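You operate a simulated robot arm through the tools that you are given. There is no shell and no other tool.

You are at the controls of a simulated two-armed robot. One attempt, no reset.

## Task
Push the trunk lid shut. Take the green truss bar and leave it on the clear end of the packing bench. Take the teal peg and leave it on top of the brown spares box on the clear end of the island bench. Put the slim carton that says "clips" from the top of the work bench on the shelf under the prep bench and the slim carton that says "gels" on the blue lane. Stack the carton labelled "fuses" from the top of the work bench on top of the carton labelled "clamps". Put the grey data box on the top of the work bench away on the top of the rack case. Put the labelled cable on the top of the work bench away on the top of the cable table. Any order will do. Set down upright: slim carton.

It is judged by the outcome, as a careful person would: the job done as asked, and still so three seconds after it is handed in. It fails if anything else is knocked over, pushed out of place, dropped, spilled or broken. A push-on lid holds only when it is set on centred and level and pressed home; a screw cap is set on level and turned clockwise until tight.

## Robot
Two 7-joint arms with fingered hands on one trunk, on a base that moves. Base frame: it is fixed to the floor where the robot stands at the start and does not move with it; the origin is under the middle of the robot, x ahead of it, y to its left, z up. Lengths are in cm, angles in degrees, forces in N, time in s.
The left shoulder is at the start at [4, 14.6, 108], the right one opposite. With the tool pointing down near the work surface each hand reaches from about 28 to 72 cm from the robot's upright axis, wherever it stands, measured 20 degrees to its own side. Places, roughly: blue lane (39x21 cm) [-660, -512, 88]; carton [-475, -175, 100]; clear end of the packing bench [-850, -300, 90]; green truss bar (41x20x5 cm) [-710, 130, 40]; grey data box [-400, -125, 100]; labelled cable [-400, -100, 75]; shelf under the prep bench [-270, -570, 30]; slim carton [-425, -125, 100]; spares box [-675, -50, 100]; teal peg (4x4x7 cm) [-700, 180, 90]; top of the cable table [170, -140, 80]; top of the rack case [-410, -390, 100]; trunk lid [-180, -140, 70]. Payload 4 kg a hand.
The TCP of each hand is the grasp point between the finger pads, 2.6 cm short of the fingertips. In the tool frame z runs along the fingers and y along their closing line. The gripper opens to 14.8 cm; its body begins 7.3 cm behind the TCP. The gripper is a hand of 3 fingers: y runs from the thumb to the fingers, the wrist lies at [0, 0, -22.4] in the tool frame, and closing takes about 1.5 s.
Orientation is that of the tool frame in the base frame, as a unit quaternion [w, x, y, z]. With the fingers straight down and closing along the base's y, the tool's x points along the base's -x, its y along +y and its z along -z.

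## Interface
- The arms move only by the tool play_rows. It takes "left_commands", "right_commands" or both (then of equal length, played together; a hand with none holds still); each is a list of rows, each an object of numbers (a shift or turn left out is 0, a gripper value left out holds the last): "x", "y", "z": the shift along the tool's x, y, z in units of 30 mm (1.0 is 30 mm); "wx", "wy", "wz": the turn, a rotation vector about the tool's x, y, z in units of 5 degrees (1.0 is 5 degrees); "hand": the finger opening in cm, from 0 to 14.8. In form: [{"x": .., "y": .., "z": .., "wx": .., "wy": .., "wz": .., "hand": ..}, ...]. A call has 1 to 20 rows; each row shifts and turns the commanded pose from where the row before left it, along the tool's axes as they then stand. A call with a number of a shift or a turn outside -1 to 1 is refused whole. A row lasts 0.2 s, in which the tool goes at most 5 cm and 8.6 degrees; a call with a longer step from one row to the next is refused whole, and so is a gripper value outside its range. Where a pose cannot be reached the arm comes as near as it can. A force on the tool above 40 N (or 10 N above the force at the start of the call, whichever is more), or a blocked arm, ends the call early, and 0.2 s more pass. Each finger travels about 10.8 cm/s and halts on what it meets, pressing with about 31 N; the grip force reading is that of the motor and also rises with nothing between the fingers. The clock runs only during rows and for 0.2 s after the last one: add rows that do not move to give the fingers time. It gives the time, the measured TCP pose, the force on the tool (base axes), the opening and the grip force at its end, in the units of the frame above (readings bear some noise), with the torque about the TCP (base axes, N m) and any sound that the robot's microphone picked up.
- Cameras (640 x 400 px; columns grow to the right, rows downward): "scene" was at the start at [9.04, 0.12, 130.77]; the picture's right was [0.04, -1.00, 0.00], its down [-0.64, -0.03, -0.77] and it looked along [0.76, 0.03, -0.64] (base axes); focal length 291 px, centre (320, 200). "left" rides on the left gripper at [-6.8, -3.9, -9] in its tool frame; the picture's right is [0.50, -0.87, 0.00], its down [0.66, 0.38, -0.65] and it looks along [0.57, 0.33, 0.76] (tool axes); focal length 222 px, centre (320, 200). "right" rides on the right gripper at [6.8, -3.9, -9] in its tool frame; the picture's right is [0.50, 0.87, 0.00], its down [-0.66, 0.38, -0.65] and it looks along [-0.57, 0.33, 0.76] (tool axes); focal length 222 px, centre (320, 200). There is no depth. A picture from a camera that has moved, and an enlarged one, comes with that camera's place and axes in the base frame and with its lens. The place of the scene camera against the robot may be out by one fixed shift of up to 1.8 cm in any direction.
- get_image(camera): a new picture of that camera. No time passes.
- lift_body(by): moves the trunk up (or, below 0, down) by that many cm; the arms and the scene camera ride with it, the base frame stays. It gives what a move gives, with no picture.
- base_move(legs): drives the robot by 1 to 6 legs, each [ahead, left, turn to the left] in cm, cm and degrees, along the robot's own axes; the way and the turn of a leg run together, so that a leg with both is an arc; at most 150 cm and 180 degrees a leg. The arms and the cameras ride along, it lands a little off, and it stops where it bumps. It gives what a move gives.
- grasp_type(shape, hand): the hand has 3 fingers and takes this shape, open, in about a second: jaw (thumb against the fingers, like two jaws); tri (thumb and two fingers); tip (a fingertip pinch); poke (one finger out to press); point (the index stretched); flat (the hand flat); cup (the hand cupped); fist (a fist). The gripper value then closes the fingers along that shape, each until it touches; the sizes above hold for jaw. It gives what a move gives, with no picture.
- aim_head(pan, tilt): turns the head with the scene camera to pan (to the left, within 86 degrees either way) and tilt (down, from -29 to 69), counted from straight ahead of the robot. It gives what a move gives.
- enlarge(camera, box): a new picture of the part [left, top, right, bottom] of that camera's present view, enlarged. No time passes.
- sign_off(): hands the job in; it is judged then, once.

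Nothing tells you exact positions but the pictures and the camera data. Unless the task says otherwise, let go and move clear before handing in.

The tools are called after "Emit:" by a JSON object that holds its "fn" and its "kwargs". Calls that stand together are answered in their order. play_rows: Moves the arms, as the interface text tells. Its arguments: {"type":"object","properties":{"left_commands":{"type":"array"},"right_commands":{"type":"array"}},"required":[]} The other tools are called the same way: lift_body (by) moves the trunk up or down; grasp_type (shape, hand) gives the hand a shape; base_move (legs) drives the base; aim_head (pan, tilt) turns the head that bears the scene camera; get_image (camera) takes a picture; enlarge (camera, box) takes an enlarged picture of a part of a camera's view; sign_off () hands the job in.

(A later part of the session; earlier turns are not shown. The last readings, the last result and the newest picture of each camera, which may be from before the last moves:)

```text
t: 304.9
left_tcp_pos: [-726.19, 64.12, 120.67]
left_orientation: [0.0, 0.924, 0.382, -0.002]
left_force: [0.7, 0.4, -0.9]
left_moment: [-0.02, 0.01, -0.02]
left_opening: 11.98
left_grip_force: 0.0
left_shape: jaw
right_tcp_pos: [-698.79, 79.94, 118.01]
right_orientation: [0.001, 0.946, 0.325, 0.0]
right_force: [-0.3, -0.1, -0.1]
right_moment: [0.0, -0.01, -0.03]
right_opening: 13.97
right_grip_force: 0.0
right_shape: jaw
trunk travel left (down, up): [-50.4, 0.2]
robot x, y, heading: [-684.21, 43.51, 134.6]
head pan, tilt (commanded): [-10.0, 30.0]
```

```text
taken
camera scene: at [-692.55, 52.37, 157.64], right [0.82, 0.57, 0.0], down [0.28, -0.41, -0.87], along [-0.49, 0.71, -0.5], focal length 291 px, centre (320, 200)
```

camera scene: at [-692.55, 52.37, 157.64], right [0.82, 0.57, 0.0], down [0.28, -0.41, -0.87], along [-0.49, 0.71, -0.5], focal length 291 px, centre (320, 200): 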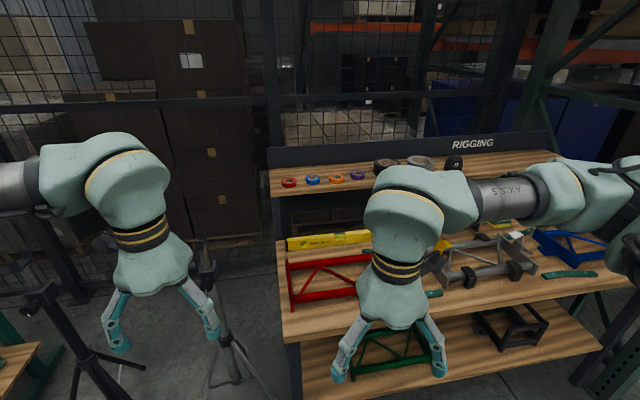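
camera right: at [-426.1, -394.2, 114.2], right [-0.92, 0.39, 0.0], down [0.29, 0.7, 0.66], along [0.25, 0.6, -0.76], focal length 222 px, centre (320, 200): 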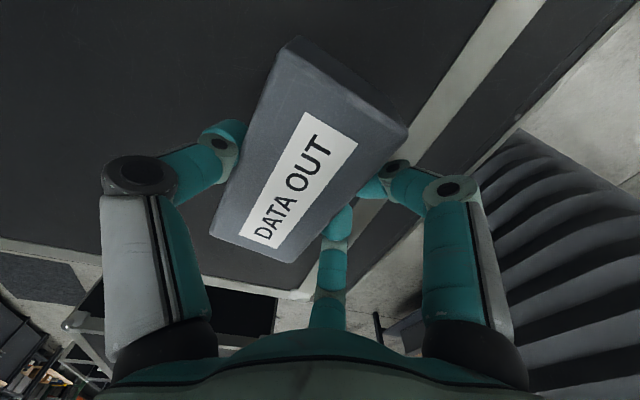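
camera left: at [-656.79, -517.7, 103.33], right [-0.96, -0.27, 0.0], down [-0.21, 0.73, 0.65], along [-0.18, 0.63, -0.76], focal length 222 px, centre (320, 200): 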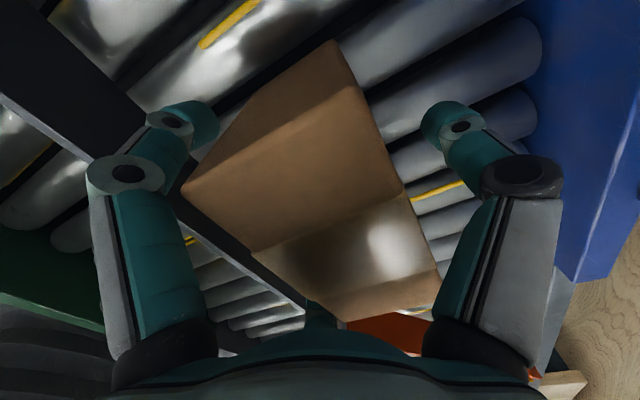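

Emit:
{"fn": "base_move", "kwargs": {"legs": [[0, -70, 0]]}}

Emit:
{"fn": "play_rows", "kwargs": {"right_commands": [{"x": 0.9, "y": 0.3}, {"x": 0.9, "y": 0.3}, {"x": 0.9, "y": 0.3}, {"x": 0.9}, {}]}}

Emit:
{"fn": "aim_head", "kwargs": {"pan": 0, "tilt": 35}}

Emit:
{"fn": "get_image", "kwargs": {"camera": "scene"}}

Emit:
{"fn": "enlarge", "kwargs": {"camera": "scene", "box": [180, 120, 460, 300]}}

```text
t: 308.8
left_tcp_pos: [-675.72, 113.88, 120.66]
left_orientation: [-0.001, 0.927, 0.375, -0.001]
left_force: [0.0, 0.7, 0.2]
left_moment: [0.04, 0.0, 0.02]
left_opening: 11.98
left_grip_force: 0.0
left_shape: jaw
right_tcp_pos: [-648.19, 129.15, 118.06]
right_orientation: [0.001, 0.948, 0.318, 0.0]
right_force: [0.6, -1.0, -0.2]
right_moment: [0.01, -0.03, -0.01]
right_opening: 13.98
right_grip_force: 0.0
right_shape: jaw
trunk travel left (down, up): [-50.4, 0.2]
robot x, y, heading: [-634.14, 93.03, 134.1]
head pan, tilt (commanded): [-10.0, 30.0]
```

```text
t: 310.0
left_tcp_pos: [-675.72, 113.96, 120.68]
left_orientation: [0.0, 0.927, 0.376, -0.002]
left_force: [-0.3, -0.5, 0.1]
left_moment: [0.0, -0.03, -0.01]
left_opening: 11.97
left_grip_force: 0.0
left_shape: jaw
right_tcp_pos: [-637.85, 133.88, 118.09]
right_orientation: [0.002, 0.948, 0.318, 0.0]
right_force: [-0.4, 0.3, 0.4]
right_moment: [-0.04, -0.02, 0.01]
right_opening: 13.99
right_grip_force: 0.0
right_shape: jaw
trunk travel left (down, up): [-50.4, 0.2]
robot x, y, heading: [-634.12, 92.82, 134.2]
head pan, tilt (commanded): [-10.0, 30.0]
```

```text
t: 310.7
left_tcp_pos: [-675.66, 113.95, 120.72]
left_orientation: [0.0, 0.927, 0.375, -0.002]
left_force: [-0.9, 0.4, 0.1]
left_moment: [0.0, -0.01, 0.03]
left_opening: 11.99
left_grip_force: 0.0
left_shape: jaw
right_tcp_pos: [-637.86, 133.88, 117.9]
right_orientation: [0.001, 0.948, 0.319, 0.001]
right_force: [0.0, 0.1, 0.4]
right_moment: [-0.01, -0.02, 0.03]
right_opening: 13.98
right_grip_force: 0.0
right_shape: jaw
trunk travel left (down, up): [-50.4, 0.2]
robot x, y, heading: [-634.24, 92.67, 133.9]
head pan, tilt (commanded): [0.0, 35.0]
```

```text
taken
camera scene: at [-643.29, 100.39, 156.85], right [0.72, 0.69, 0.0], down [0.4, -0.41, -0.82], along [-0.57, 0.59, -0.57], focal length 291 px, centre (320, 200)
```

scene: 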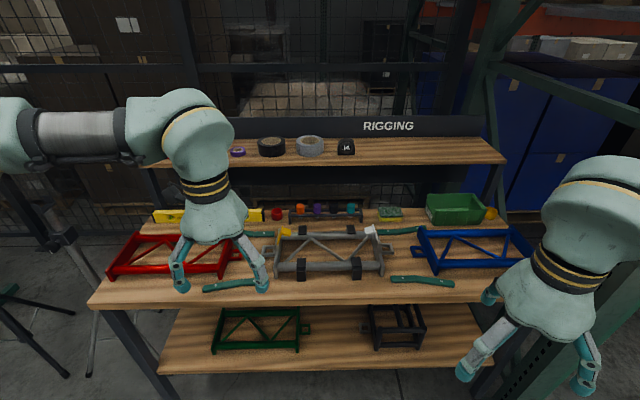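

```text
2.22 times, centred on (320, 210) of scene
camera zoom: at [-643.29, 100.39, 156.85], right [0.72, 0.69, 0.0], down [0.4, -0.41, -0.82], along [-0.57, 0.59, -0.57], focal length 648 px, centre (320, 178)
```

zoom: 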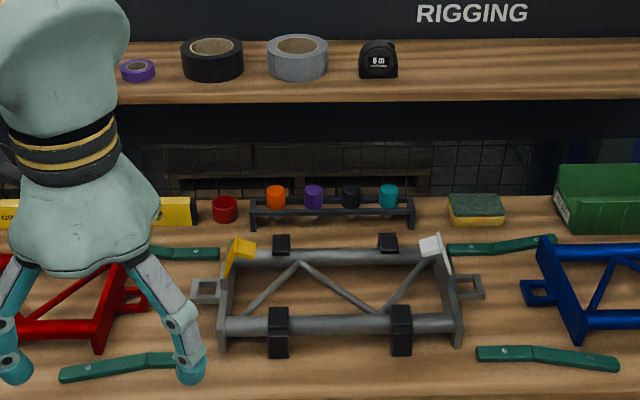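

Emit:
{"fn": "enlarge", "kwargs": {"camera": "scene", "box": [270, 190, 390, 240]}}

Emit:
{"fn": "enlarge", "kwargs": {"camera": "scene", "box": [180, 290, 340, 390]}}

```text
5.33 times, centred on (330, 215) of scene
camera zoom: at [-643.29, 100.39, 156.85], right [0.72, 0.69, 0.0], down [0.4, -0.41, -0.82], along [-0.57, 0.59, -0.57], focal length 1554 px, centre (267, 120)
```

zoom: 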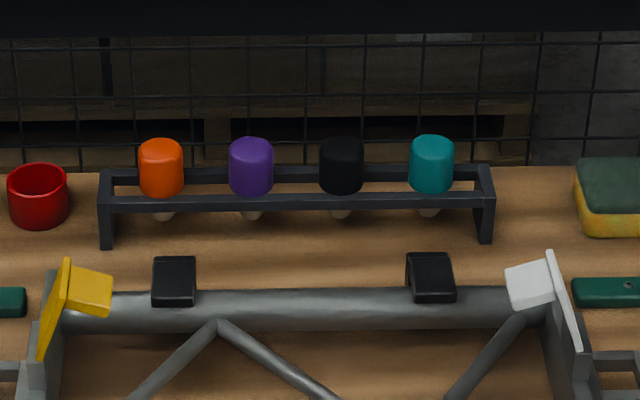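

```text
4.00 times, centred on (260, 340) of scene
camera zoom: at [-643.29, 100.39, 156.85], right [0.72, 0.69, 0.0], down [0.4, -0.41, -0.82], along [-0.57, 0.59, -0.57], focal length 1166 px, centre (560, -360)
```

zoom: 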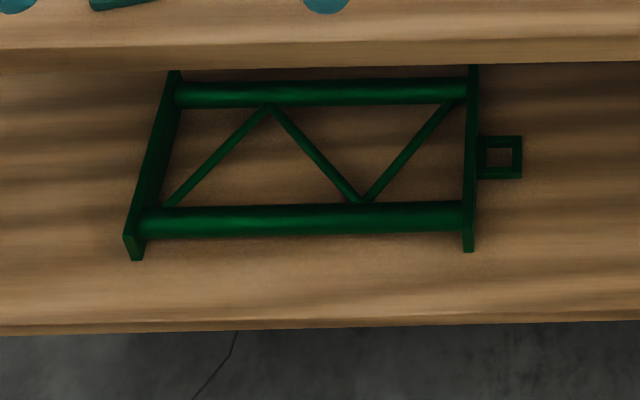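

The pegs have cylindrical heads (4 cm) sitting in a small rail holder; teal is the rightmost. I drive up to the table and prepare the right hand, whose thumb already points away from me.

Emit:
{"fn": "base_move", "kwargs": {"legs": [[33, 0, 0]]}}

Emit:
{"fn": "aim_head", "kwargs": {"pan": -5, "tilt": 40}}

Emit:
{"fn": "play_rows", "kwargs": {"right_commands": [{"wz": 0.3, "hand": 8}, {"wz": 0.3, "hand": 8}, {"hand": 8}, {}]}}

Emit:
{"fn": "get_image", "kwargs": {"camera": "scene"}}

Emit:
{"fn": "get_image", "kwargs": {"camera": "right"}}

```text
t: 312.9
left_tcp_pos: [-698.4, 137.7, 120.8]
left_orientation: [-0.001, 0.927, 0.375, -0.002]
left_force: [0.6, -0.2, 0.7]
left_moment: [0.03, 0.05, 0.01]
left_opening: 11.97
left_grip_force: 0.0
left_shape: jaw
right_tcp_pos: [-660.52, 157.54, 118.2]
right_orientation: [-0.001, 0.948, 0.317, -0.001]
right_force: [0.1, -0.3, -0.1]
right_moment: [0.06, 0.03, 0.0]
right_opening: 13.99
right_grip_force: 0.0
right_shape: jaw
trunk travel left (down, up): [-50.4, 0.2]
robot x, y, heading: [-656.8, 116.66, 133.8]
head pan, tilt (commanded): [0.0, 35.0]
```

```text
t: 313.5
left_tcp_pos: [-698.57, 137.84, 120.75]
left_orientation: [-0.001, 0.927, 0.374, -0.003]
left_force: [0.2, 0.2, -0.1]
left_moment: [0.01, 0.01, 0.05]
left_opening: 11.99
left_grip_force: 0.1
left_shape: jaw
right_tcp_pos: [-660.57, 157.67, 118.05]
right_orientation: [0.0, 0.948, 0.318, 0.0]
right_force: [0.8, 0.0, 0.1]
right_moment: [-0.01, 0.02, -0.01]
right_opening: 13.98
right_grip_force: 0.1
right_shape: jaw
trunk travel left (down, up): [-50.4, 0.2]
robot x, y, heading: [-656.79, 116.55, 133.9]
head pan, tilt (commanded): [-5.0, 40.0]
```

```text
t: 314.5
left_tcp_pos: [-698.54, 137.87, 120.81]
left_orientation: [0.0, 0.927, 0.375, -0.002]
left_force: [0.3, -0.5, 0.1]
left_moment: [-0.01, -0.02, -0.02]
left_opening: 11.98
left_grip_force: 0.1
left_shape: jaw
right_tcp_pos: [-660.78, 157.66, 118.03]
right_orientation: [0.001, 0.956, 0.293, 0.001]
right_force: [0.3, 0.4, -0.8]
right_moment: [0.01, -0.01, -0.02]
right_opening: 8.08
right_grip_force: 0.2
right_shape: jaw
trunk travel left (down, up): [-50.4, 0.2]
robot x, y, heading: [-657.32, 116.7, 133.8]
head pan, tilt (commanded): [-5.0, 40.0]
```

```text
taken
camera scene: at [-665.45, 124.57, 156.1], right [0.78, 0.63, 0.0], down [0.4, -0.5, -0.77], along [-0.48, 0.6, -0.64], focal length 291 px, centre (320, 200)
```

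scene: 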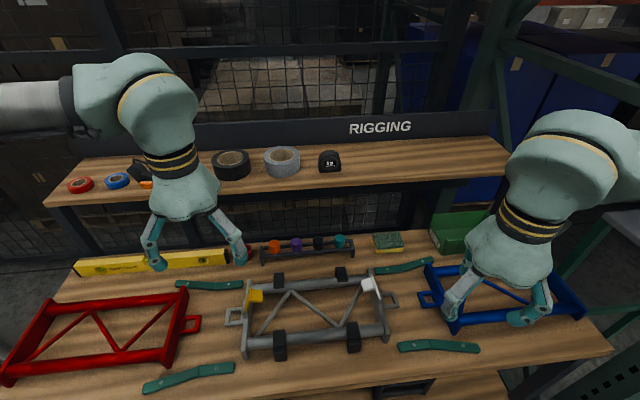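

```text
taken
camera right: at [-657.37, 164.69, 127.14], right [0.9, -0.44, 0.0], down [-0.33, -0.68, 0.65], along [-0.29, -0.59, -0.76], focal length 222 px, centre (320, 200)
```

right: 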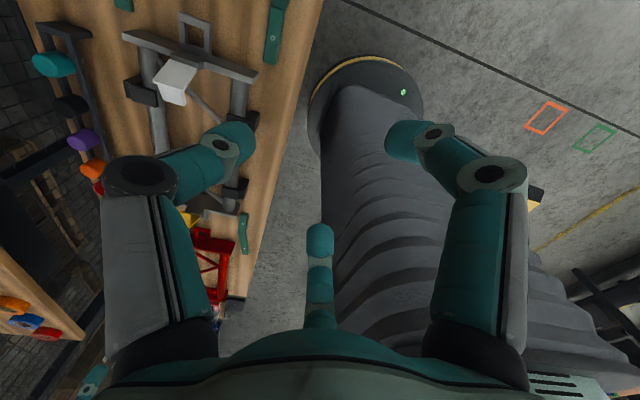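

Teal head centre triangulated at about [-697.8,177.2,87]. I straighten the right hand, tilt it 25° forward to pass under the upper shelf, and lower the body.

Emit:
{"fn": "play_rows", "kwargs": {"right_commands": [{"wz": -0.67}, {"wz": -0.67}, {"wz": -0.67}, {"wx": 0.84}, {"wx": 0.84}, {"wx": 0.84}, {"wx": 0.84}, {"wx": 0.84}, {"wx": 0.84}, {}]}}

Emit:
{"fn": "lift_body", "kwargs": {"by": -16}}

Emit:
{"fn": "get_image", "kwargs": {"camera": "scene"}}

Emit:
{"fn": "get_image", "kwargs": {"camera": "right"}}

```text
t: 316.7
left_tcp_pos: [-698.54, 137.83, 120.59]
left_orientation: [-0.001, 0.927, 0.375, -0.002]
left_force: [1.1, -0.4, -0.6]
left_moment: [-0.01, 0.03, 0.01]
left_opening: 11.97
left_grip_force: 0.1
left_shape: jaw
right_tcp_pos: [-664.51, 163.72, 119.99]
right_orientation: [-0.2, 0.905, 0.367, -0.082]
right_force: [-0.2, 0.1, 0.3]
right_moment: [0.01, -0.01, -0.02]
right_opening: 8.07
right_grip_force: 0.0
right_shape: jaw
right hand out of reach, approached as far as the arm can: row 5, 6, 7, 8, 9
trunk travel left (down, up): [-50.4, 0.2]
robot x, y, heading: [-657.05, 116.81, 133.8]
head pan, tilt (commanded): [-5.0, 40.0]
```

```text
t: 318.6
left_tcp_pos: [-698.65, 137.87, 104.82]
left_orientation: [-0.001, 0.927, 0.375, -0.002]
left_force: [0.8, 0.3, -0.3]
left_moment: [-0.02, -0.07, 0.03]
left_opening: 11.98
left_grip_force: 0.0
left_shape: jaw
right_tcp_pos: [-664.41, 163.68, 103.94]
right_orientation: [-0.2, 0.905, 0.365, -0.083]
right_force: [0.4, -0.5, -0.2]
right_moment: [0.01, 0.02, -0.01]
right_opening: 8.07
right_grip_force: 0.0
right_shape: jaw
trunk travel left (down, up): [-34.4, 16.2]
robot x, y, heading: [-657.3, 116.55, 133.9]
head pan, tilt (commanded): [-5.0, 40.0]
```

```text
taken
camera scene: at [-665.45, 124.56, 140.08], right [0.78, 0.63, 0.0], down [0.4, -0.5, -0.77], along [-0.48, 0.6, -0.64], focal length 291 px, centre (320, 200)
```

scene: 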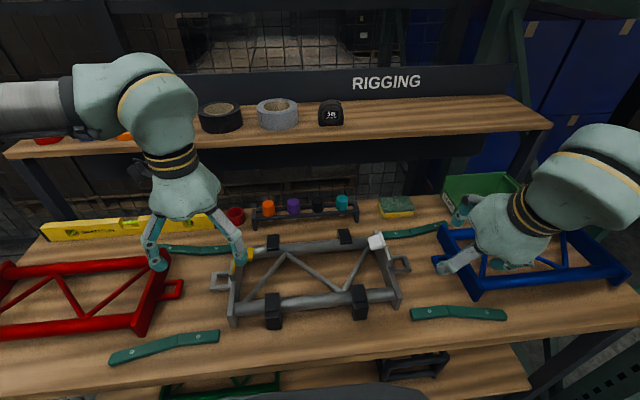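

```text
taken
camera right: at [-659.51, 168.17, 113.87], right [0.91, -0.22, -0.37], down [-0.04, -0.9, 0.43], along [-0.42, -0.38, -0.82], focal length 222 px, centre (320, 200)
```

right: 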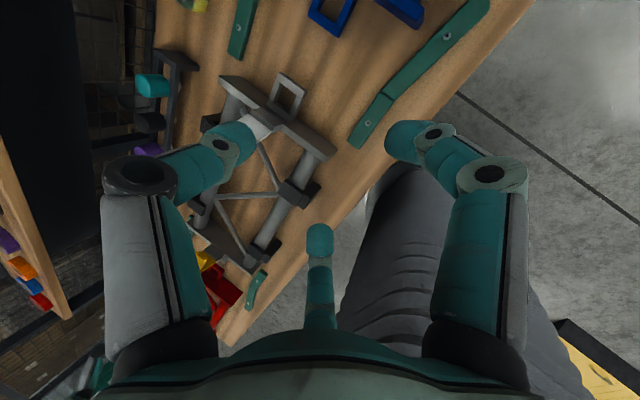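

Emit:
{"fn": "play_rows", "kwargs": {"right_commands": [{"x": -0.608, "y": -0.953, "z": 0.79}, {"x": -0.608, "y": -0.953, "z": 0.79}, {"x": -0.608, "y": -0.953, "z": 0.79}, {"x": -0.608, "y": -0.953, "z": 0.79}, {"x": -0.608, "y": -0.953, "z": 0.79}, {"x": -0.608, "y": -0.953, "z": 0.79}, {"x": -0.608, "y": -0.953, "z": 0.79}, {"x": -0.608, "y": -0.953, "z": 0.79}, {}, {}]}}

Emit:
{"fn": "get_image", "kwargs": {"camera": "scene"}}

Emit:
{"fn": "get_image", "kwargs": {"camera": "right"}}

```text
t: 320.8
left_tcp_pos: [-698.53, 137.84, 104.7]
left_orientation: [0.0, 0.927, 0.375, -0.002]
left_force: [0.1, -0.1, -1.2]
left_moment: [0.01, 0.0, 0.0]
left_opening: 12.01
left_grip_force: 0.1
left_shape: jaw
right_tcp_pos: [-695.01, 174.34, 96.51]
right_orientation: [-0.2, 0.905, 0.366, -0.082]
right_force: [0.7, 0.7, -0.5]
right_moment: [-0.01, 0.0, -0.01]
right_opening: 8.06
right_grip_force: 0.0
right_shape: jaw
trunk travel left (down, up): [-34.4, 16.2]
robot x, y, heading: [-657.55, 116.48, 134.0]
head pan, tilt (commanded): [-5.0, 40.0]
```

```text
taken
camera scene: at [-665.47, 124.57, 140.08], right [0.78, 0.63, 0.0], down [0.4, -0.5, -0.77], along [-0.48, 0.6, -0.64], focal length 291 px, centre (320, 200)
```

scene: 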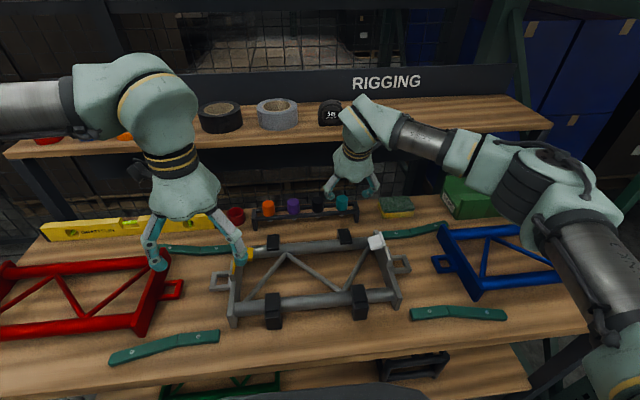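

```text
taken
camera right: at [-690.03, 178.81, 106.32], right [0.91, -0.22, -0.37], down [-0.04, -0.9, 0.43], along [-0.42, -0.38, -0.82], focal length 222 px, centre (320, 200)
```

right: 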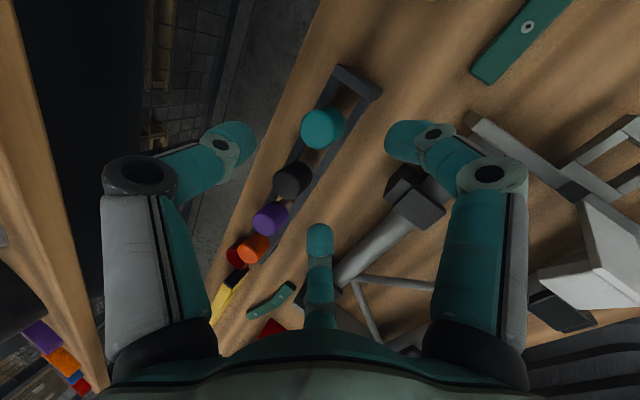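

The tool axis points right at the teal head. I narrow the opening a little and advance along the tool axis.

Emit:
{"fn": "play_rows", "kwargs": {"right_commands": [{"hand": 7}, {"hand": 7}, {"z": 0.6}, {"z": 0.6}, {"z": 0.6}, {}, {}]}}

Emit:
{"fn": "get_image", "kwargs": {"camera": "right"}}

Emit:
{"fn": "enlarge", "kwargs": {"camera": "scene", "box": [270, 120, 430, 240]}}

```text
t: 322.4
left_tcp_pos: [-698.6, 137.86, 104.59]
left_orientation: [0.0, 0.927, 0.374, -0.002]
left_force: [1.0, 0.2, 0.3]
left_moment: [-0.02, 0.01, -0.04]
left_opening: 12.0
left_grip_force: 0.1
left_shape: jaw
right_tcp_pos: [-696.62, 175.87, 91.5]
right_orientation: [-0.199, 0.905, 0.367, -0.082]
right_force: [-0.2, 0.2, -0.2]
right_moment: [-0.02, -0.01, -0.03]
right_opening: 7.02
right_grip_force: 0.0
right_shape: jaw
trunk travel left (down, up): [-34.4, 16.2]
robot x, y, heading: [-657.06, 116.84, 133.8]
head pan, tilt (commanded): [-5.0, 40.0]
```

```text
taken
camera right: at [-691.65, 180.32, 101.49], right [0.91, -0.22, -0.37], down [-0.04, -0.9, 0.43], along [-0.42, -0.38, -0.82], focal length 222 px, centre (320, 200)
```

right: 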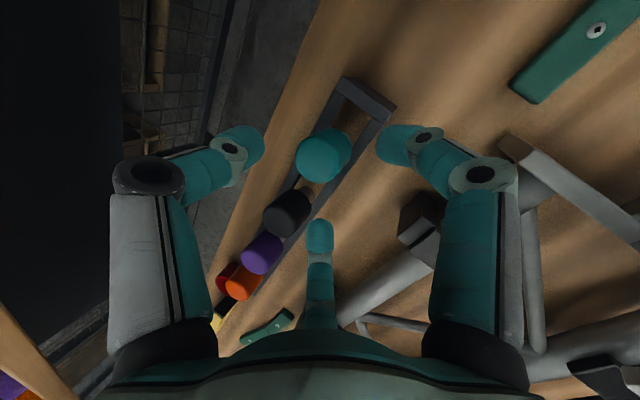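

```text
3.33 times, centred on (350, 180) of scene
camera zoom: at [-665.46, 124.57, 140.08], right [0.78, 0.63, 0.0], down [0.4, -0.5, -0.77], along [-0.48, 0.6, -0.64], focal length 971 px, centre (220, 267)
```

zoom: 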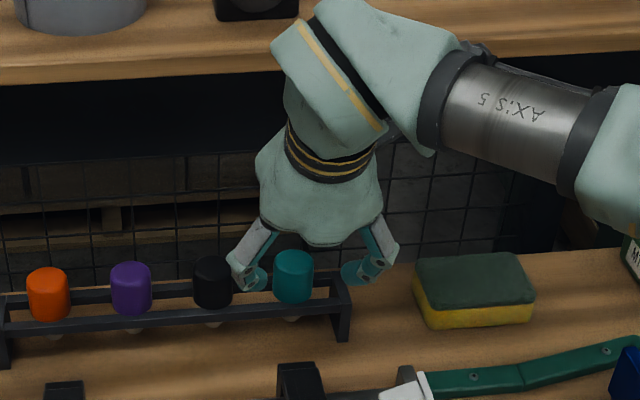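

Emit:
{"fn": "play_rows", "kwargs": {"right_commands": [{"z": 0.4}, {"z": 0.4}, {"z": 0.4}, {"z": 0.2}, {}, {}]}}

Emit:
{"fn": "get_image", "kwargs": {"camera": "right"}}

Emit:
{"fn": "enlarge", "kwargs": {"camera": "scene", "box": [270, 120, 430, 240]}}

```text
t: 323.8
left_tcp_pos: [-698.42, 137.81, 104.8]
left_orientation: [-0.002, 0.927, 0.375, -0.003]
left_force: [0.3, -0.7, 0.4]
left_moment: [-0.01, 0.02, -0.02]
left_opening: 11.99
left_grip_force: 0.1
left_shape: jaw
right_tcp_pos: [-697.76, 177.15, 87.91]
right_orientation: [-0.202, 0.904, 0.367, -0.083]
right_force: [1.9, -1.8, 12.7]
right_moment: [-0.15, -0.17, 0.0]
right_opening: 6.96
right_grip_force: 0.0
right_shape: jaw
trunk travel left (down, up): [-34.4, 16.2]
robot x, y, heading: [-657.13, 116.38, 134.0]
head pan, tilt (commanded): [-5.0, 40.0]
```

```text
taken
camera right: at [-692.68, 181.49, 97.89], right [0.9, -0.22, -0.37], down [-0.04, -0.9, 0.43], along [-0.43, -0.38, -0.82], focal length 222 px, centre (320, 200)
```

right: 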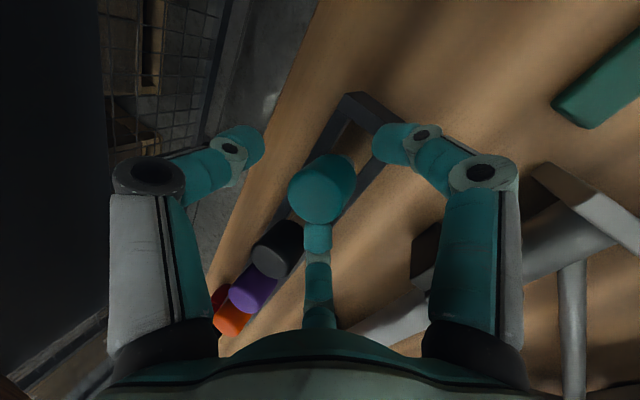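

```text
3.33 times, centred on (350, 180) of scene
camera zoom: at [-665.32, 124.37, 140.11], right [0.78, 0.63, 0.0], down [0.4, -0.5, -0.77], along [-0.48, 0.6, -0.64], focal length 971 px, centre (220, 267)
```

zoom: 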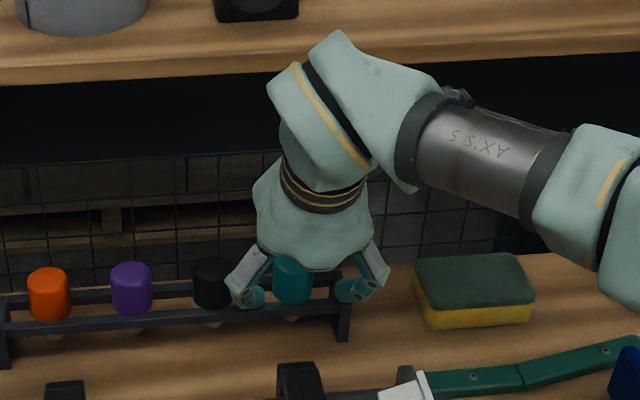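

Emit:
{"fn": "play_rows", "kwargs": {"right_commands": [{"z": -0.12}, {}, {"hand": 5}, {"hand": 4}, {"hand": 2}, {"hand": 2}, {"hand": 2}, {"hand": 2}, {"hand": 2}]}}

Emit:
{"fn": "get_image", "kwargs": {"camera": "right"}}

Emit:
{"fn": "enlarge", "kwargs": {"camera": "scene", "box": [270, 120, 430, 240]}}

```text
t: 325.8
left_tcp_pos: [-698.57, 137.85, 104.84]
left_orientation: [0.0, 0.927, 0.374, -0.001]
left_force: [0.9, 0.5, 0.0]
left_moment: [-0.01, -0.01, 0.02]
left_opening: 11.98
left_grip_force: 0.1
left_shape: jaw
right_tcp_pos: [-697.6, 176.99, 88.11]
right_orientation: [-0.199, 0.905, 0.366, -0.081]
right_force: [1.3, -2.5, -1.7]
right_moment: [-0.16, -0.12, -0.01]
right_opening: 2.88
right_grip_force: 30.8
right_shape: jaw
trunk travel left (down, up): [-34.4, 16.2]
robot x, y, heading: [-657.33, 116.51, 133.9]
head pan, tilt (commanded): [-5.0, 40.0]
```

```text
taken
camera right: at [-692.67, 181.46, 97.96], right [0.91, -0.22, -0.37], down [-0.04, -0.9, 0.43], along [-0.42, -0.38, -0.82], focal length 222 px, centre (320, 200)
```

right: 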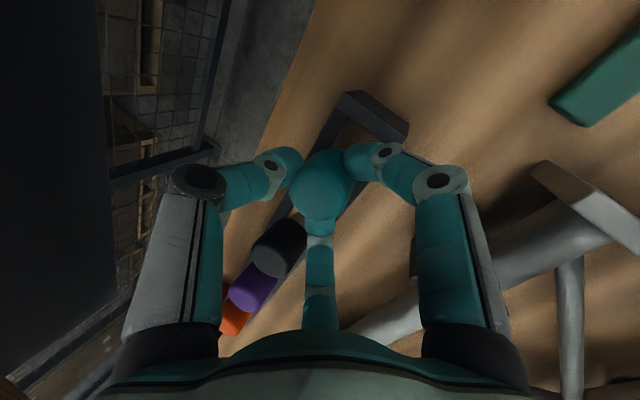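

```text
3.33 times, centred on (350, 180) of scene
camera zoom: at [-665.46, 124.55, 140.08], right [0.78, 0.63, 0.0], down [0.4, -0.5, -0.77], along [-0.48, 0.6, -0.64], focal length 971 px, centre (220, 267)
```

zoom: 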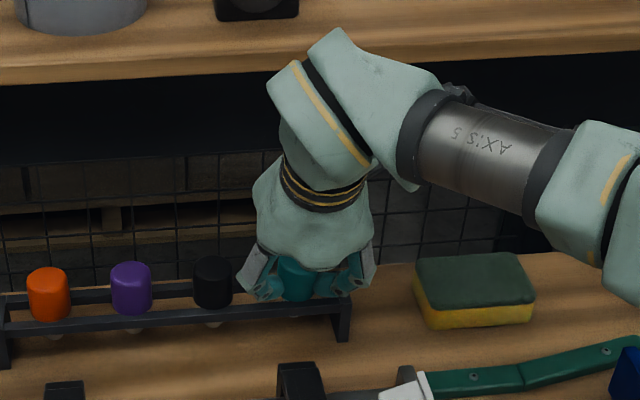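

Emit:
{"fn": "play_rows", "kwargs": {"right_commands": [{"y": -0.07, "z": -0.15}, {"y": -0.14, "z": -0.3}, {"y": -0.21, "z": -0.45}, {"y": -0.28, "z": -0.6}, {"y": -0.28, "z": -0.6}, {}, {}]}}

Emit:
{"fn": "get_image", "kwargs": {"camera": "right"}}

Emit:
{"fn": "enlarge", "kwargs": {"camera": "scene", "box": [270, 120, 430, 240]}}

```text
t: 327.4
left_tcp_pos: [-698.68, 137.85, 104.57]
left_orientation: [0.0, 0.927, 0.374, -0.002]
left_force: [0.0, -0.3, 0.5]
left_moment: [-0.01, 0.0, -0.01]
left_opening: 12.0
left_grip_force: 0.1
left_shape: jaw
right_tcp_pos: [-697.48, 176.94, 95.01]
right_orientation: [-0.2, 0.905, 0.366, -0.082]
right_force: [0.0, -0.3, -1.1]
right_moment: [0.0, -0.03, 0.01]
right_opening: 2.87
right_grip_force: 30.8
right_shape: jaw
trunk travel left (down, up): [-34.4, 16.2]
robot x, y, heading: [-656.94, 116.7, 133.8]
head pan, tilt (commanded): [-5.0, 40.0]
```

```text
taken
camera right: at [-692.61, 181.44, 104.85], right [0.91, -0.22, -0.37], down [-0.04, -0.9, 0.43], along [-0.42, -0.38, -0.82], focal length 222 px, centre (320, 200)
```

right: 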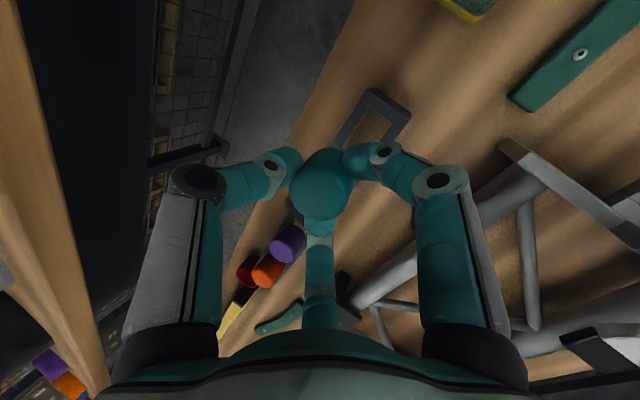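

```text
3.33 times, centred on (350, 180) of scene
camera zoom: at [-665.48, 124.58, 140.08], right [0.78, 0.63, 0.0], down [0.4, -0.5, -0.77], along [-0.48, 0.6, -0.64], focal length 971 px, centre (220, 267)
```

zoom: 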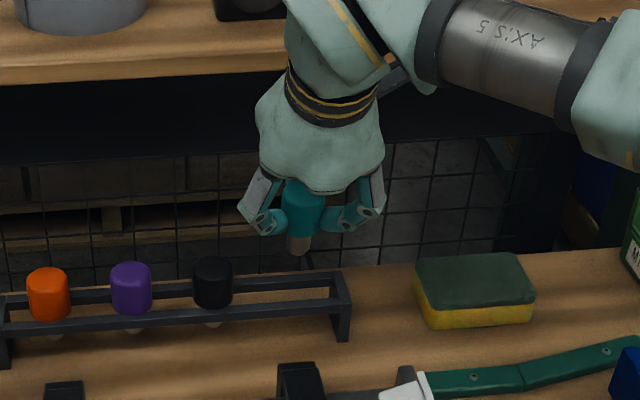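

Emit:
{"fn": "enlarge", "kwargs": {"camera": "scene", "box": [320, 150, 380, 190]}}

Emit:
{"fn": "enlarge", "kwargs": {"camera": "left", "box": [0, 0, 640, 400]}}

```text
10.00 times, centred on (350, 170) of scene
camera zoom: at [-665.48, 124.58, 140.08], right [0.78, 0.63, 0.0], down [0.4, -0.5, -0.77], along [-0.48, 0.6, -0.64], focal length 2914 px, centre (20, 500)
```

zoom: 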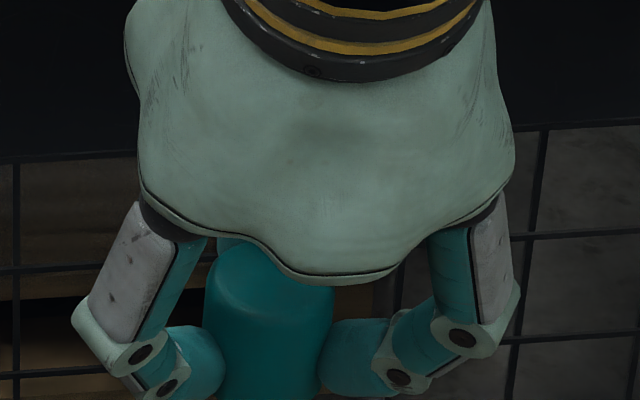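

```text
1.00 times, centred on (320, 200) of left (not enlarged: the box is as wide or as high as the picture)
camera zoom: at [-706.18, 136.05, 113.84], right [-0.24, 0.97, 0.0], down [0.74, 0.18, 0.65], along [0.63, 0.16, -0.76], focal length 222 px, centre (320, 200)
```

zoom: 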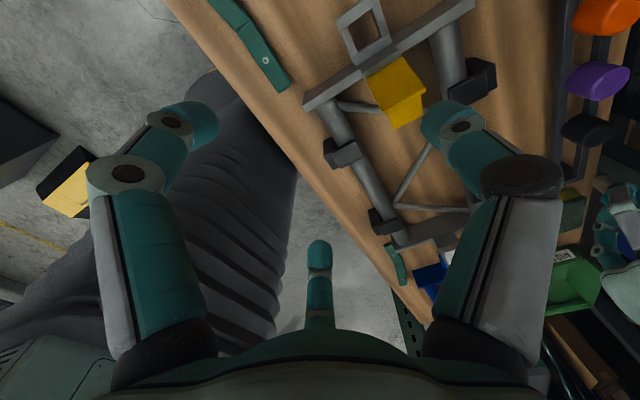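

Emit:
{"fn": "play_rows", "kwargs": {"right_commands": [{"y": -0.28, "z": -0.6}, {"y": -0.28, "z": -0.6}, {"y": -0.28, "z": -0.6}, {"y": 0.84, "z": -0.39}, {"y": 0.84, "z": -0.39}, {"y": 0.84, "z": -0.39}, {"y": 0.84, "z": -0.39}, {"y": 0.84, "z": -0.39}, {"y": 0.84, "z": -0.39}, {"y": 0.84, "z": -0.39}, {"y": 0.84, "z": -0.39}, {}, {}]}}

Emit:
{"fn": "get_image", "kwargs": {"camera": "scene"}}

Emit:
{"fn": "get_image", "kwargs": {"camera": "right"}}

```text
t: 330.2
left_tcp_pos: [-698.7, 137.86, 104.72]
left_orientation: [0.0, 0.927, 0.375, -0.003]
left_force: [0.2, 0.4, -0.4]
left_moment: [0.0, 0.01, 0.03]
left_opening: 11.97
left_grip_force: 0.0
left_shape: jaw
right_tcp_pos: [-682.13, 161.0, 100.99]
right_orientation: [-0.199, 0.905, 0.366, -0.082]
right_force: [0.0, 0.2, -0.4]
right_moment: [0.03, -0.02, -0.02]
right_opening: 2.86
right_grip_force: 31.5
right_shape: jaw
trunk travel left (down, up): [-34.4, 16.2]
robot x, y, heading: [-657.03, 116.93, 134.1]
head pan, tilt (commanded): [-5.0, 40.0]
```

```text
taken
camera scene: at [-665.46, 124.58, 140.08], right [0.78, 0.63, 0.0], down [0.4, -0.5, -0.77], along [-0.48, 0.6, -0.64], focal length 291 px, centre (320, 200)
```

scene: 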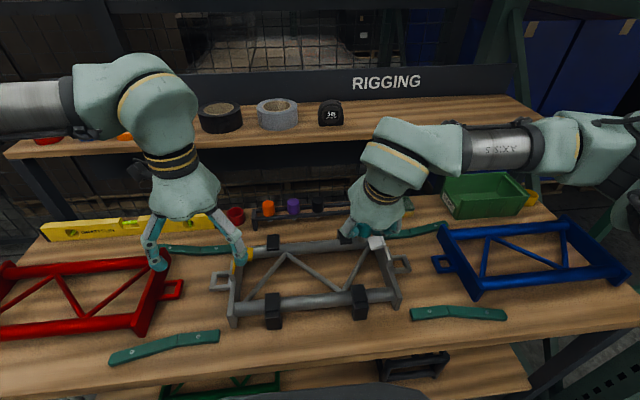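

```text
taken
camera right: at [-677.06, 165.48, 110.88], right [0.9, -0.22, -0.37], down [-0.04, -0.9, 0.43], along [-0.42, -0.38, -0.82], focal length 222 px, centre (320, 200)
```

right: 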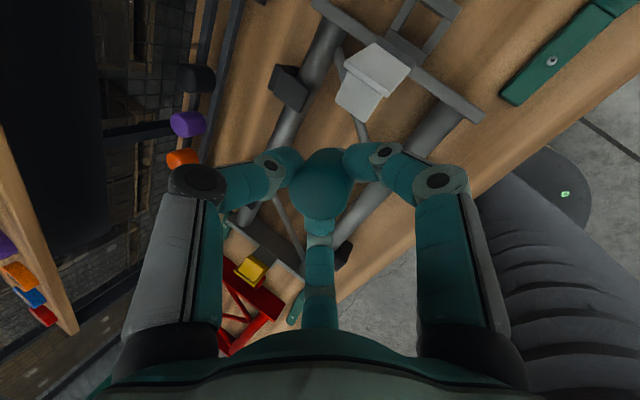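

The peg is free (teal head with a narrower metal tip). I back away, raise the body, and head for the island bench's spares-box corner.

Emit:
{"fn": "base_move", "kwargs": {"legs": [[-38, 0, 0]]}}

Emit:
{"fn": "lift_body", "kwargs": {"by": 16}}

Emit:
{"fn": "base_move", "kwargs": {"legs": [[0, 0, 90], [115, 0, 0]]}}

Emit:
{"fn": "aim_head", "kwargs": {"pan": 20, "tilt": 25}}

Emit:
{"fn": "get_image", "kwargs": {"camera": "scene"}}

```text
t: 332.6
left_tcp_pos: [-672.24, 110.67, 104.62]
left_orientation: [0.0, 0.928, 0.373, -0.002]
left_force: [-0.5, -0.5, 0.2]
left_moment: [0.0, 0.01, 0.0]
left_opening: 12.0
left_grip_force: 0.1
left_shape: jaw
right_tcp_pos: [-655.7, 133.7, 100.92]
right_orientation: [-0.2, 0.906, 0.365, -0.081]
right_force: [0.5, 0.5, -1.0]
right_moment: [-0.01, -0.01, 0.0]
right_opening: 2.87
right_grip_force: 30.8
right_shape: jaw
trunk travel left (down, up): [-34.4, 16.2]
robot x, y, heading: [-631.04, 89.25, 133.4]
head pan, tilt (commanded): [-5.0, 40.0]
```

```text
t: 334.4
left_tcp_pos: [-672.33, 110.51, 120.72]
left_orientation: [0.0, 0.928, 0.373, -0.002]
left_force: [-1.0, 0.6, 1.7]
left_moment: [0.04, 0.01, 0.01]
left_opening: 11.99
left_grip_force: 0.1
left_shape: jaw
right_tcp_pos: [-655.68, 133.74, 117.02]
right_orientation: [-0.199, 0.906, 0.364, -0.081]
right_force: [0.5, 0.9, -0.3]
right_moment: [-0.02, 0.0, -0.01]
right_opening: 2.86
right_grip_force: 31.4
right_shape: jaw
trunk travel left (down, up): [-50.4, 0.2]
robot x, y, heading: [-630.85, 88.98, 133.8]
head pan, tilt (commanded): [-5.0, 40.0]
```

```text
t: 344.0
left_tcp_pos: [-736.11, -28.93, 120.75]
left_orientation: [0.0, 0.402, 0.916, -0.001]
left_force: [-0.2, 0.1, 0.4]
left_moment: [-0.04, -0.02, -0.01]
left_opening: 11.99
left_grip_force: 0.1
left_shape: jaw
right_tcp_pos: [-758.7, -11.83, 117.01]
right_orientation: [-0.085, 0.392, 0.895, -0.197]
right_force: [-0.3, -0.9, -1.2]
right_moment: [-0.03, -0.02, -0.03]
right_opening: 2.87
right_grip_force: 30.9
right_shape: jaw
trunk travel left (down, up): [-50.4, 0.2]
robot x, y, heading: [-713.8, 11.95, -137.8]
head pan, tilt (commanded): [-5.0, 40.0]
```

```text
t: 344.9
left_tcp_pos: [-736.2, -28.93, 120.6]
left_orientation: [0.001, 0.401, 0.916, -0.002]
left_force: [0.4, -0.4, 0.2]
left_moment: [0.03, -0.01, 0.0]
left_opening: 11.96
left_grip_force: 0.0
left_shape: jaw
right_tcp_pos: [-759.03, -11.89, 117.1]
right_orientation: [-0.085, 0.391, 0.895, -0.197]
right_force: [0.0, -0.2, -1.6]
right_moment: [0.02, -0.03, 0.02]
right_opening: 2.84
right_grip_force: 31.1
right_shape: jaw
trunk travel left (down, up): [-50.4, 0.2]
robot x, y, heading: [-714.03, 11.65, -137.5]
head pan, tilt (commanded): [20.0, 25.0]
```

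```text
taken
camera scene: at [-721.29, 2.06, 158.42], right [-0.89, 0.46, 0.0], down [0.2, 0.38, -0.91], along [-0.42, -0.8, -0.42], focal length 291 px, centre (320, 200)
```

scene: 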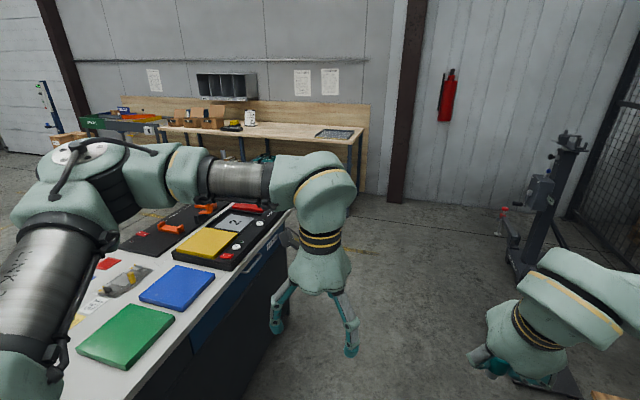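

Emit:
{"fn": "base_move", "kwargs": {"legs": [[0, 0, 91]]}}

Emit:
{"fn": "aim_head", "kwargs": {"pan": -10, "tilt": 30}}

Emit:
{"fn": "get_image", "kwargs": {"camera": "scene"}}

```text
t: 349.2
left_tcp_pos: [-672.72, -9.45, 120.68]
left_orientation: [0.002, -0.374, 0.927, 0.0]
left_force: [0.0, -0.7, -0.2]
left_moment: [0.01, -0.01, 0.0]
left_opening: 11.96
left_grip_force: 0.1
left_shape: jaw
right_tcp_pos: [-689.22, -32.59, 116.98]
right_orientation: [0.082, -0.366, 0.905, -0.2]
right_force: [-0.5, -0.1, -0.1]
right_moment: [-0.01, 0.03, 0.0]
right_opening: 2.85
right_grip_force: 31.6
right_shape: jaw
trunk travel left (down, up): [-50.4, 0.2]
robot x, y, heading: [-713.9, 11.91, -46.3]
head pan, tilt (commanded): [20.0, 25.0]
```

```text
t: 350.1
left_tcp_pos: [-672.7, -9.28, 120.83]
left_orientation: [0.002, -0.373, 0.928, 0.0]
left_force: [-0.3, -0.1, 1.1]
left_moment: [0.02, 0.01, -0.01]
left_opening: 11.97
left_grip_force: 0.1
left_shape: jaw
right_tcp_pos: [-689.31, -32.45, 116.88]
right_orientation: [0.081, -0.366, 0.906, -0.199]
right_force: [-0.6, 0.2, -1.8]
right_moment: [0.01, -0.01, -0.01]
right_opening: 2.86
right_grip_force: 30.7
right_shape: jaw
trunk travel left (down, up): [-50.4, 0.2]
robot x, y, heading: [-714.03, 11.84, -46.1]
head pan, tilt (commanded): [-10.0, 30.0]
```

```text
taken
camera scene: at [-709.03, 2.65, 157.63], right [-0.83, -0.56, 0.0], down [-0.28, 0.42, -0.87], along [0.48, -0.72, -0.5], focal length 291 px, centre (320, 200)
```

scene: 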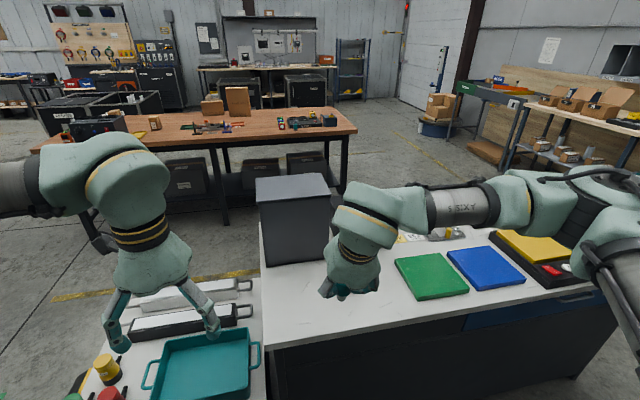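

Emit:
{"fn": "play_rows", "kwargs": {"right_commands": [{"x": 1}, {"x": 1}, {"x": 1}, {"x": 1}, {"x": 1}, {}]}}

Emit:
{"fn": "get_image", "kwargs": {"camera": "scene"}}

Emit:
{"fn": "enlarge", "kwargs": {"camera": "scene", "box": [240, 150, 480, 330]}}

```text
t: 351.5
left_tcp_pos: [-672.56, -9.44, 120.66]
left_orientation: [0.001, -0.374, 0.928, 0.001]
left_force: [-0.7, 0.0, -0.5]
left_moment: [-0.02, 0.02, 0.0]
left_opening: 12.0
left_grip_force: 0.2
left_shape: jaw
right_tcp_pos: [-700.2, -42.88, 116.88]
right_orientation: [0.081, -0.365, 0.906, -0.199]
right_force: [-0.5, -0.1, -0.4]
right_moment: [-0.02, -0.03, -0.01]
right_opening: 2.85
right_grip_force: 31.0
right_shape: jaw
trunk travel left (down, up): [-50.4, 0.2]
robot x, y, heading: [-713.9, 11.91, -46.2]
head pan, tilt (commanded): [-10.0, 30.0]
```

```text
taken
camera scene: at [-708.98, 2.66, 157.63], right [-0.83, -0.56, 0.0], down [-0.28, 0.42, -0.87], along [0.48, -0.72, -0.5], focal length 291 px, centre (320, 200)
```

scene: 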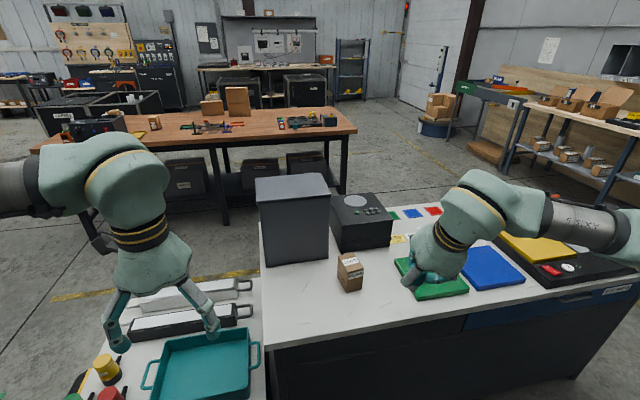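

```text
2.22 times, centred on (360, 240) of scene
camera zoom: at [-708.98, 2.66, 157.63], right [-0.83, -0.56, 0.0], down [-0.28, 0.42, -0.87], along [0.48, -0.72, -0.5], focal length 648 px, centre (231, 111)
```

zoom: 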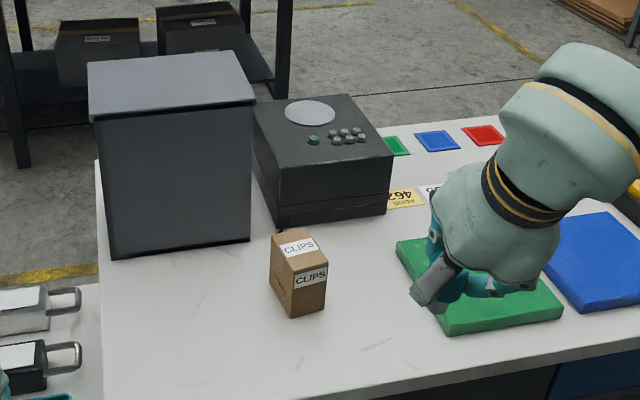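

Emit:
{"fn": "enlarge", "kwargs": {"camera": "scene", "box": [325, 245, 375, 300]}}

Emit:
{"fn": "enlarge", "kwargs": {"camera": "right", "box": [0, 0, 640, 400]}}

```text
7.27 times, centred on (350, 272) of scene
camera zoom: at [-708.98, 2.66, 157.63], right [-0.83, -0.56, 0.0], down [-0.28, 0.42, -0.87], along [0.48, -0.72, -0.5], focal length 2119 px, centre (102, -327)
```

zoom: 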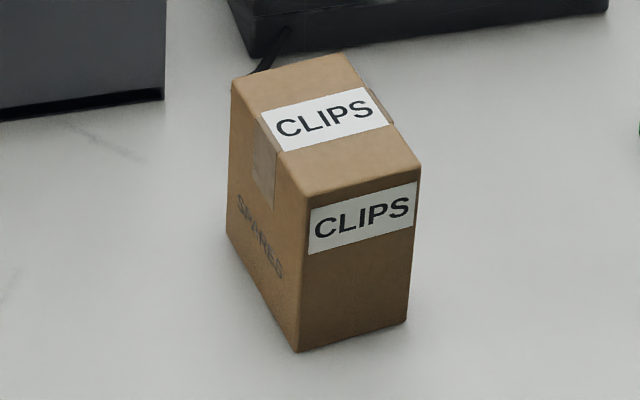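

```text
1.00 times, centred on (320, 200) of right (not enlarged: the box is as wide or as high as the picture)
camera zoom: at [-705.25, -47.46, 126.82], right [-0.91, 0.22, -0.37], down [0.04, 0.9, 0.43], along [0.42, 0.38, -0.82], focal length 222 px, centre (320, 200)
```

zoom: 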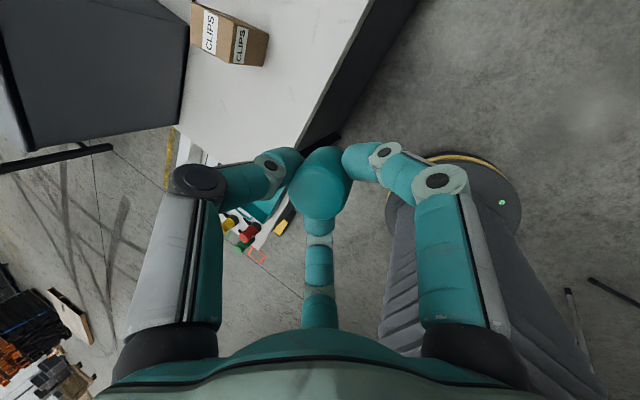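

The brown box is printed SPARES on its side (with CLIPS labels): top about 5 x 7 cm at z≈98.5, centre about [-682,-57]. I look closely at the peg's tip before placing.

Emit:
{"fn": "enlarge", "kwargs": {"camera": "scene", "box": [395, 230, 475, 300]}}

Emit:
{"fn": "get_image", "kwargs": {"camera": "left"}}

```text
5.71 times, centred on (435, 265) of scene
camera zoom: at [-708.98, 2.66, 157.63], right [-0.83, -0.56, 0.0], down [-0.28, 0.42, -0.87], along [0.48, -0.72, -0.5], focal length 1665 px, centre (-337, -171)
```

zoom: 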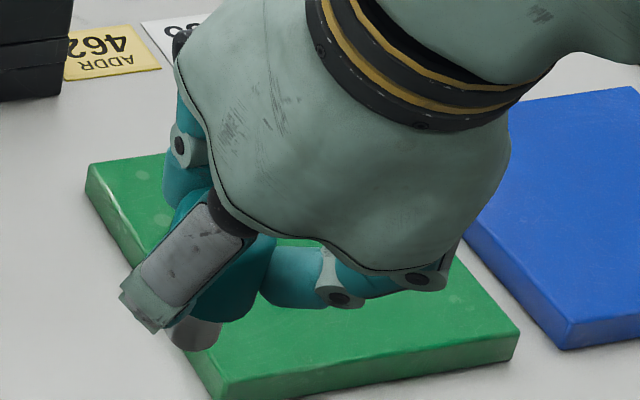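

```text
taken
camera left: at [-665.12, -7.41, 129.83], right [0.24, -0.97, 0.0], down [-0.74, -0.18, 0.65], along [-0.63, -0.16, -0.76], focal length 222 px, centre (320, 200)
```

left: 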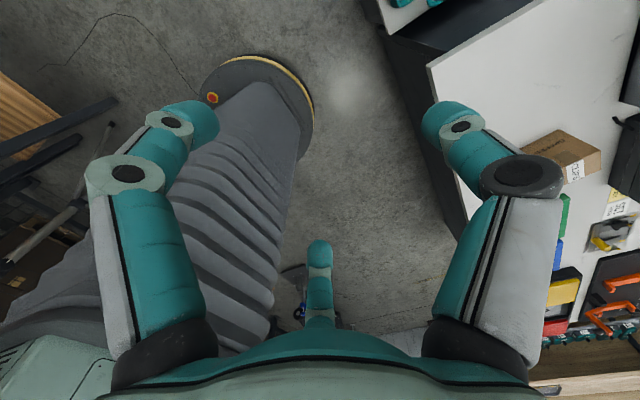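

Emit:
{"fn": "play_rows", "kwargs": {"left_commands": [{"x": -0.9}, {"x": -0.9}, {"x": -0.9}, {"x": -0.9}, {}, {}, {}, {}, {}, {}], "right_commands": [{"x": -0.9}, {"x": -0.9}, {"x": -0.9}, {"x": -0.9}, {"x": -0.9}, {"x": -0.9}, {"x": -0.9}, {"x": -0.9}, {"x": -0.5}, {}]}}

Emit:
{"fn": "aim_head", "kwargs": {"pan": 0, "tilt": 35}}

Emit:
{"fn": "get_image", "kwargs": {"camera": "scene"}}

Emit:
{"fn": "get_image", "kwargs": {"camera": "left"}}

```text
t: 353.7
left_tcp_pos: [-664.91, -1.91, 120.95]
left_orientation: [0.001, -0.373, 0.928, -0.001]
left_force: [-0.1, 0.4, 0.4]
left_moment: [0.03, -0.03, -0.01]
left_opening: 11.98
left_grip_force: 0.1
left_shape: jaw
right_tcp_pos: [-683.41, -26.89, 116.99]
right_orientation: [0.081, -0.365, 0.906, -0.2]
right_force: [0.0, 0.6, 0.0]
right_moment: [-0.02, 0.0, 0.0]
right_opening: 2.82
right_grip_force: 30.6
right_shape: jaw
trunk travel left (down, up): [-50.4, 0.2]
robot x, y, heading: [-714.02, 11.62, -46.3]
head pan, tilt (commanded): [-10.0, 30.0]
```

```text
t: 354.4
left_tcp_pos: [-664.9, -1.9, 120.84]
left_orientation: [0.002, -0.374, 0.928, 0.001]
left_force: [-0.2, 0.7, -0.2]
left_moment: [-0.01, -0.02, 0.0]
left_opening: 11.96
left_grip_force: 0.1
left_shape: jaw
right_tcp_pos: [-683.38, -26.81, 117.1]
right_orientation: [0.081, -0.367, 0.905, -0.199]
right_force: [-0.1, 1.5, -0.3]
right_moment: [-0.05, 0.04, 0.01]
right_opening: 2.83
right_grip_force: 30.8
right_shape: jaw
trunk travel left (down, up): [-50.4, 0.2]
robot x, y, heading: [-714.16, 11.53, -46.0]
head pan, tilt (commanded): [0.0, 35.0]
```

```text
taken
camera scene: at [-707.98, 3.8, 156.85], right [-0.72, -0.69, 0.0], down [-0.4, 0.41, -0.82], along [0.57, -0.59, -0.57], focal length 291 px, centre (320, 200)
```

scene: 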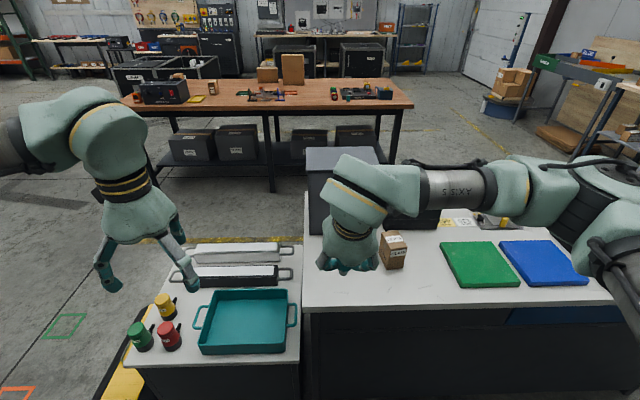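

```text
taken
camera left: at [-657.46, 0.01, 130.05], right [0.24, -0.97, 0.0], down [-0.74, -0.18, 0.65], along [-0.63, -0.16, -0.76], focal length 222 px, centre (320, 200)
```

left: 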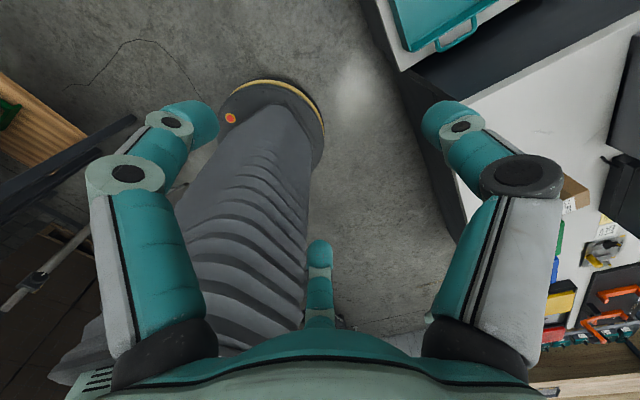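

Emit:
{"fn": "enlarge", "kwargs": {"camera": "scene", "box": [310, 200, 410, 280]}}

Emit:
{"fn": "enlarge", "kwargs": {"camera": "scene", "box": [100, 50, 420, 200]}}

```text
5.00 times, centred on (360, 240) of scene
camera zoom: at [-707.98, 3.8, 156.85], right [-0.72, -0.69, 0.0], down [-0.4, 0.41, -0.82], along [0.57, -0.59, -0.57], focal length 1457 px, centre (120, 0)
```

zoom: 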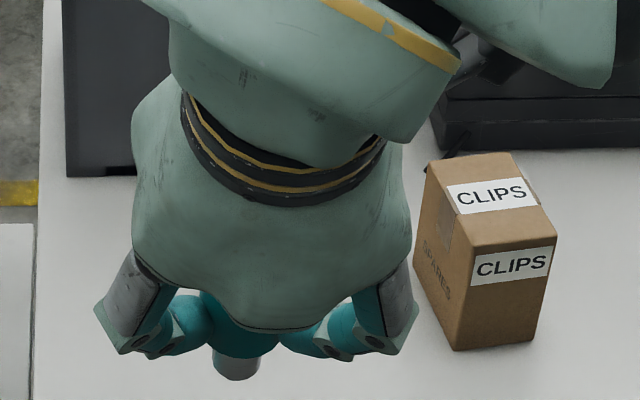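

```text
2.00 times, centred on (260, 125) of scene
camera zoom: at [-707.98, 3.8, 156.85], right [-0.72, -0.69, 0.0], down [-0.4, 0.41, -0.82], along [0.57, -0.59, -0.57], focal length 583 px, centre (440, 350)
```

zoom: 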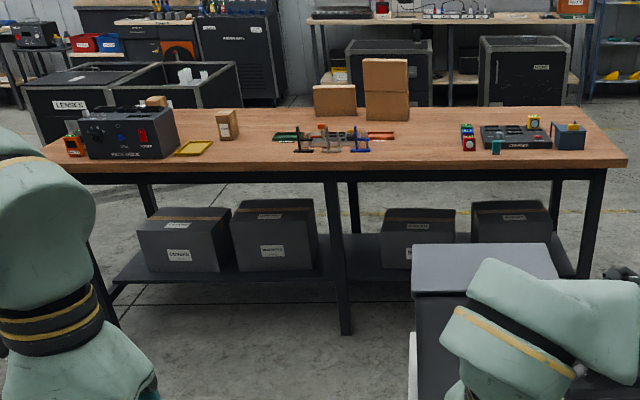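

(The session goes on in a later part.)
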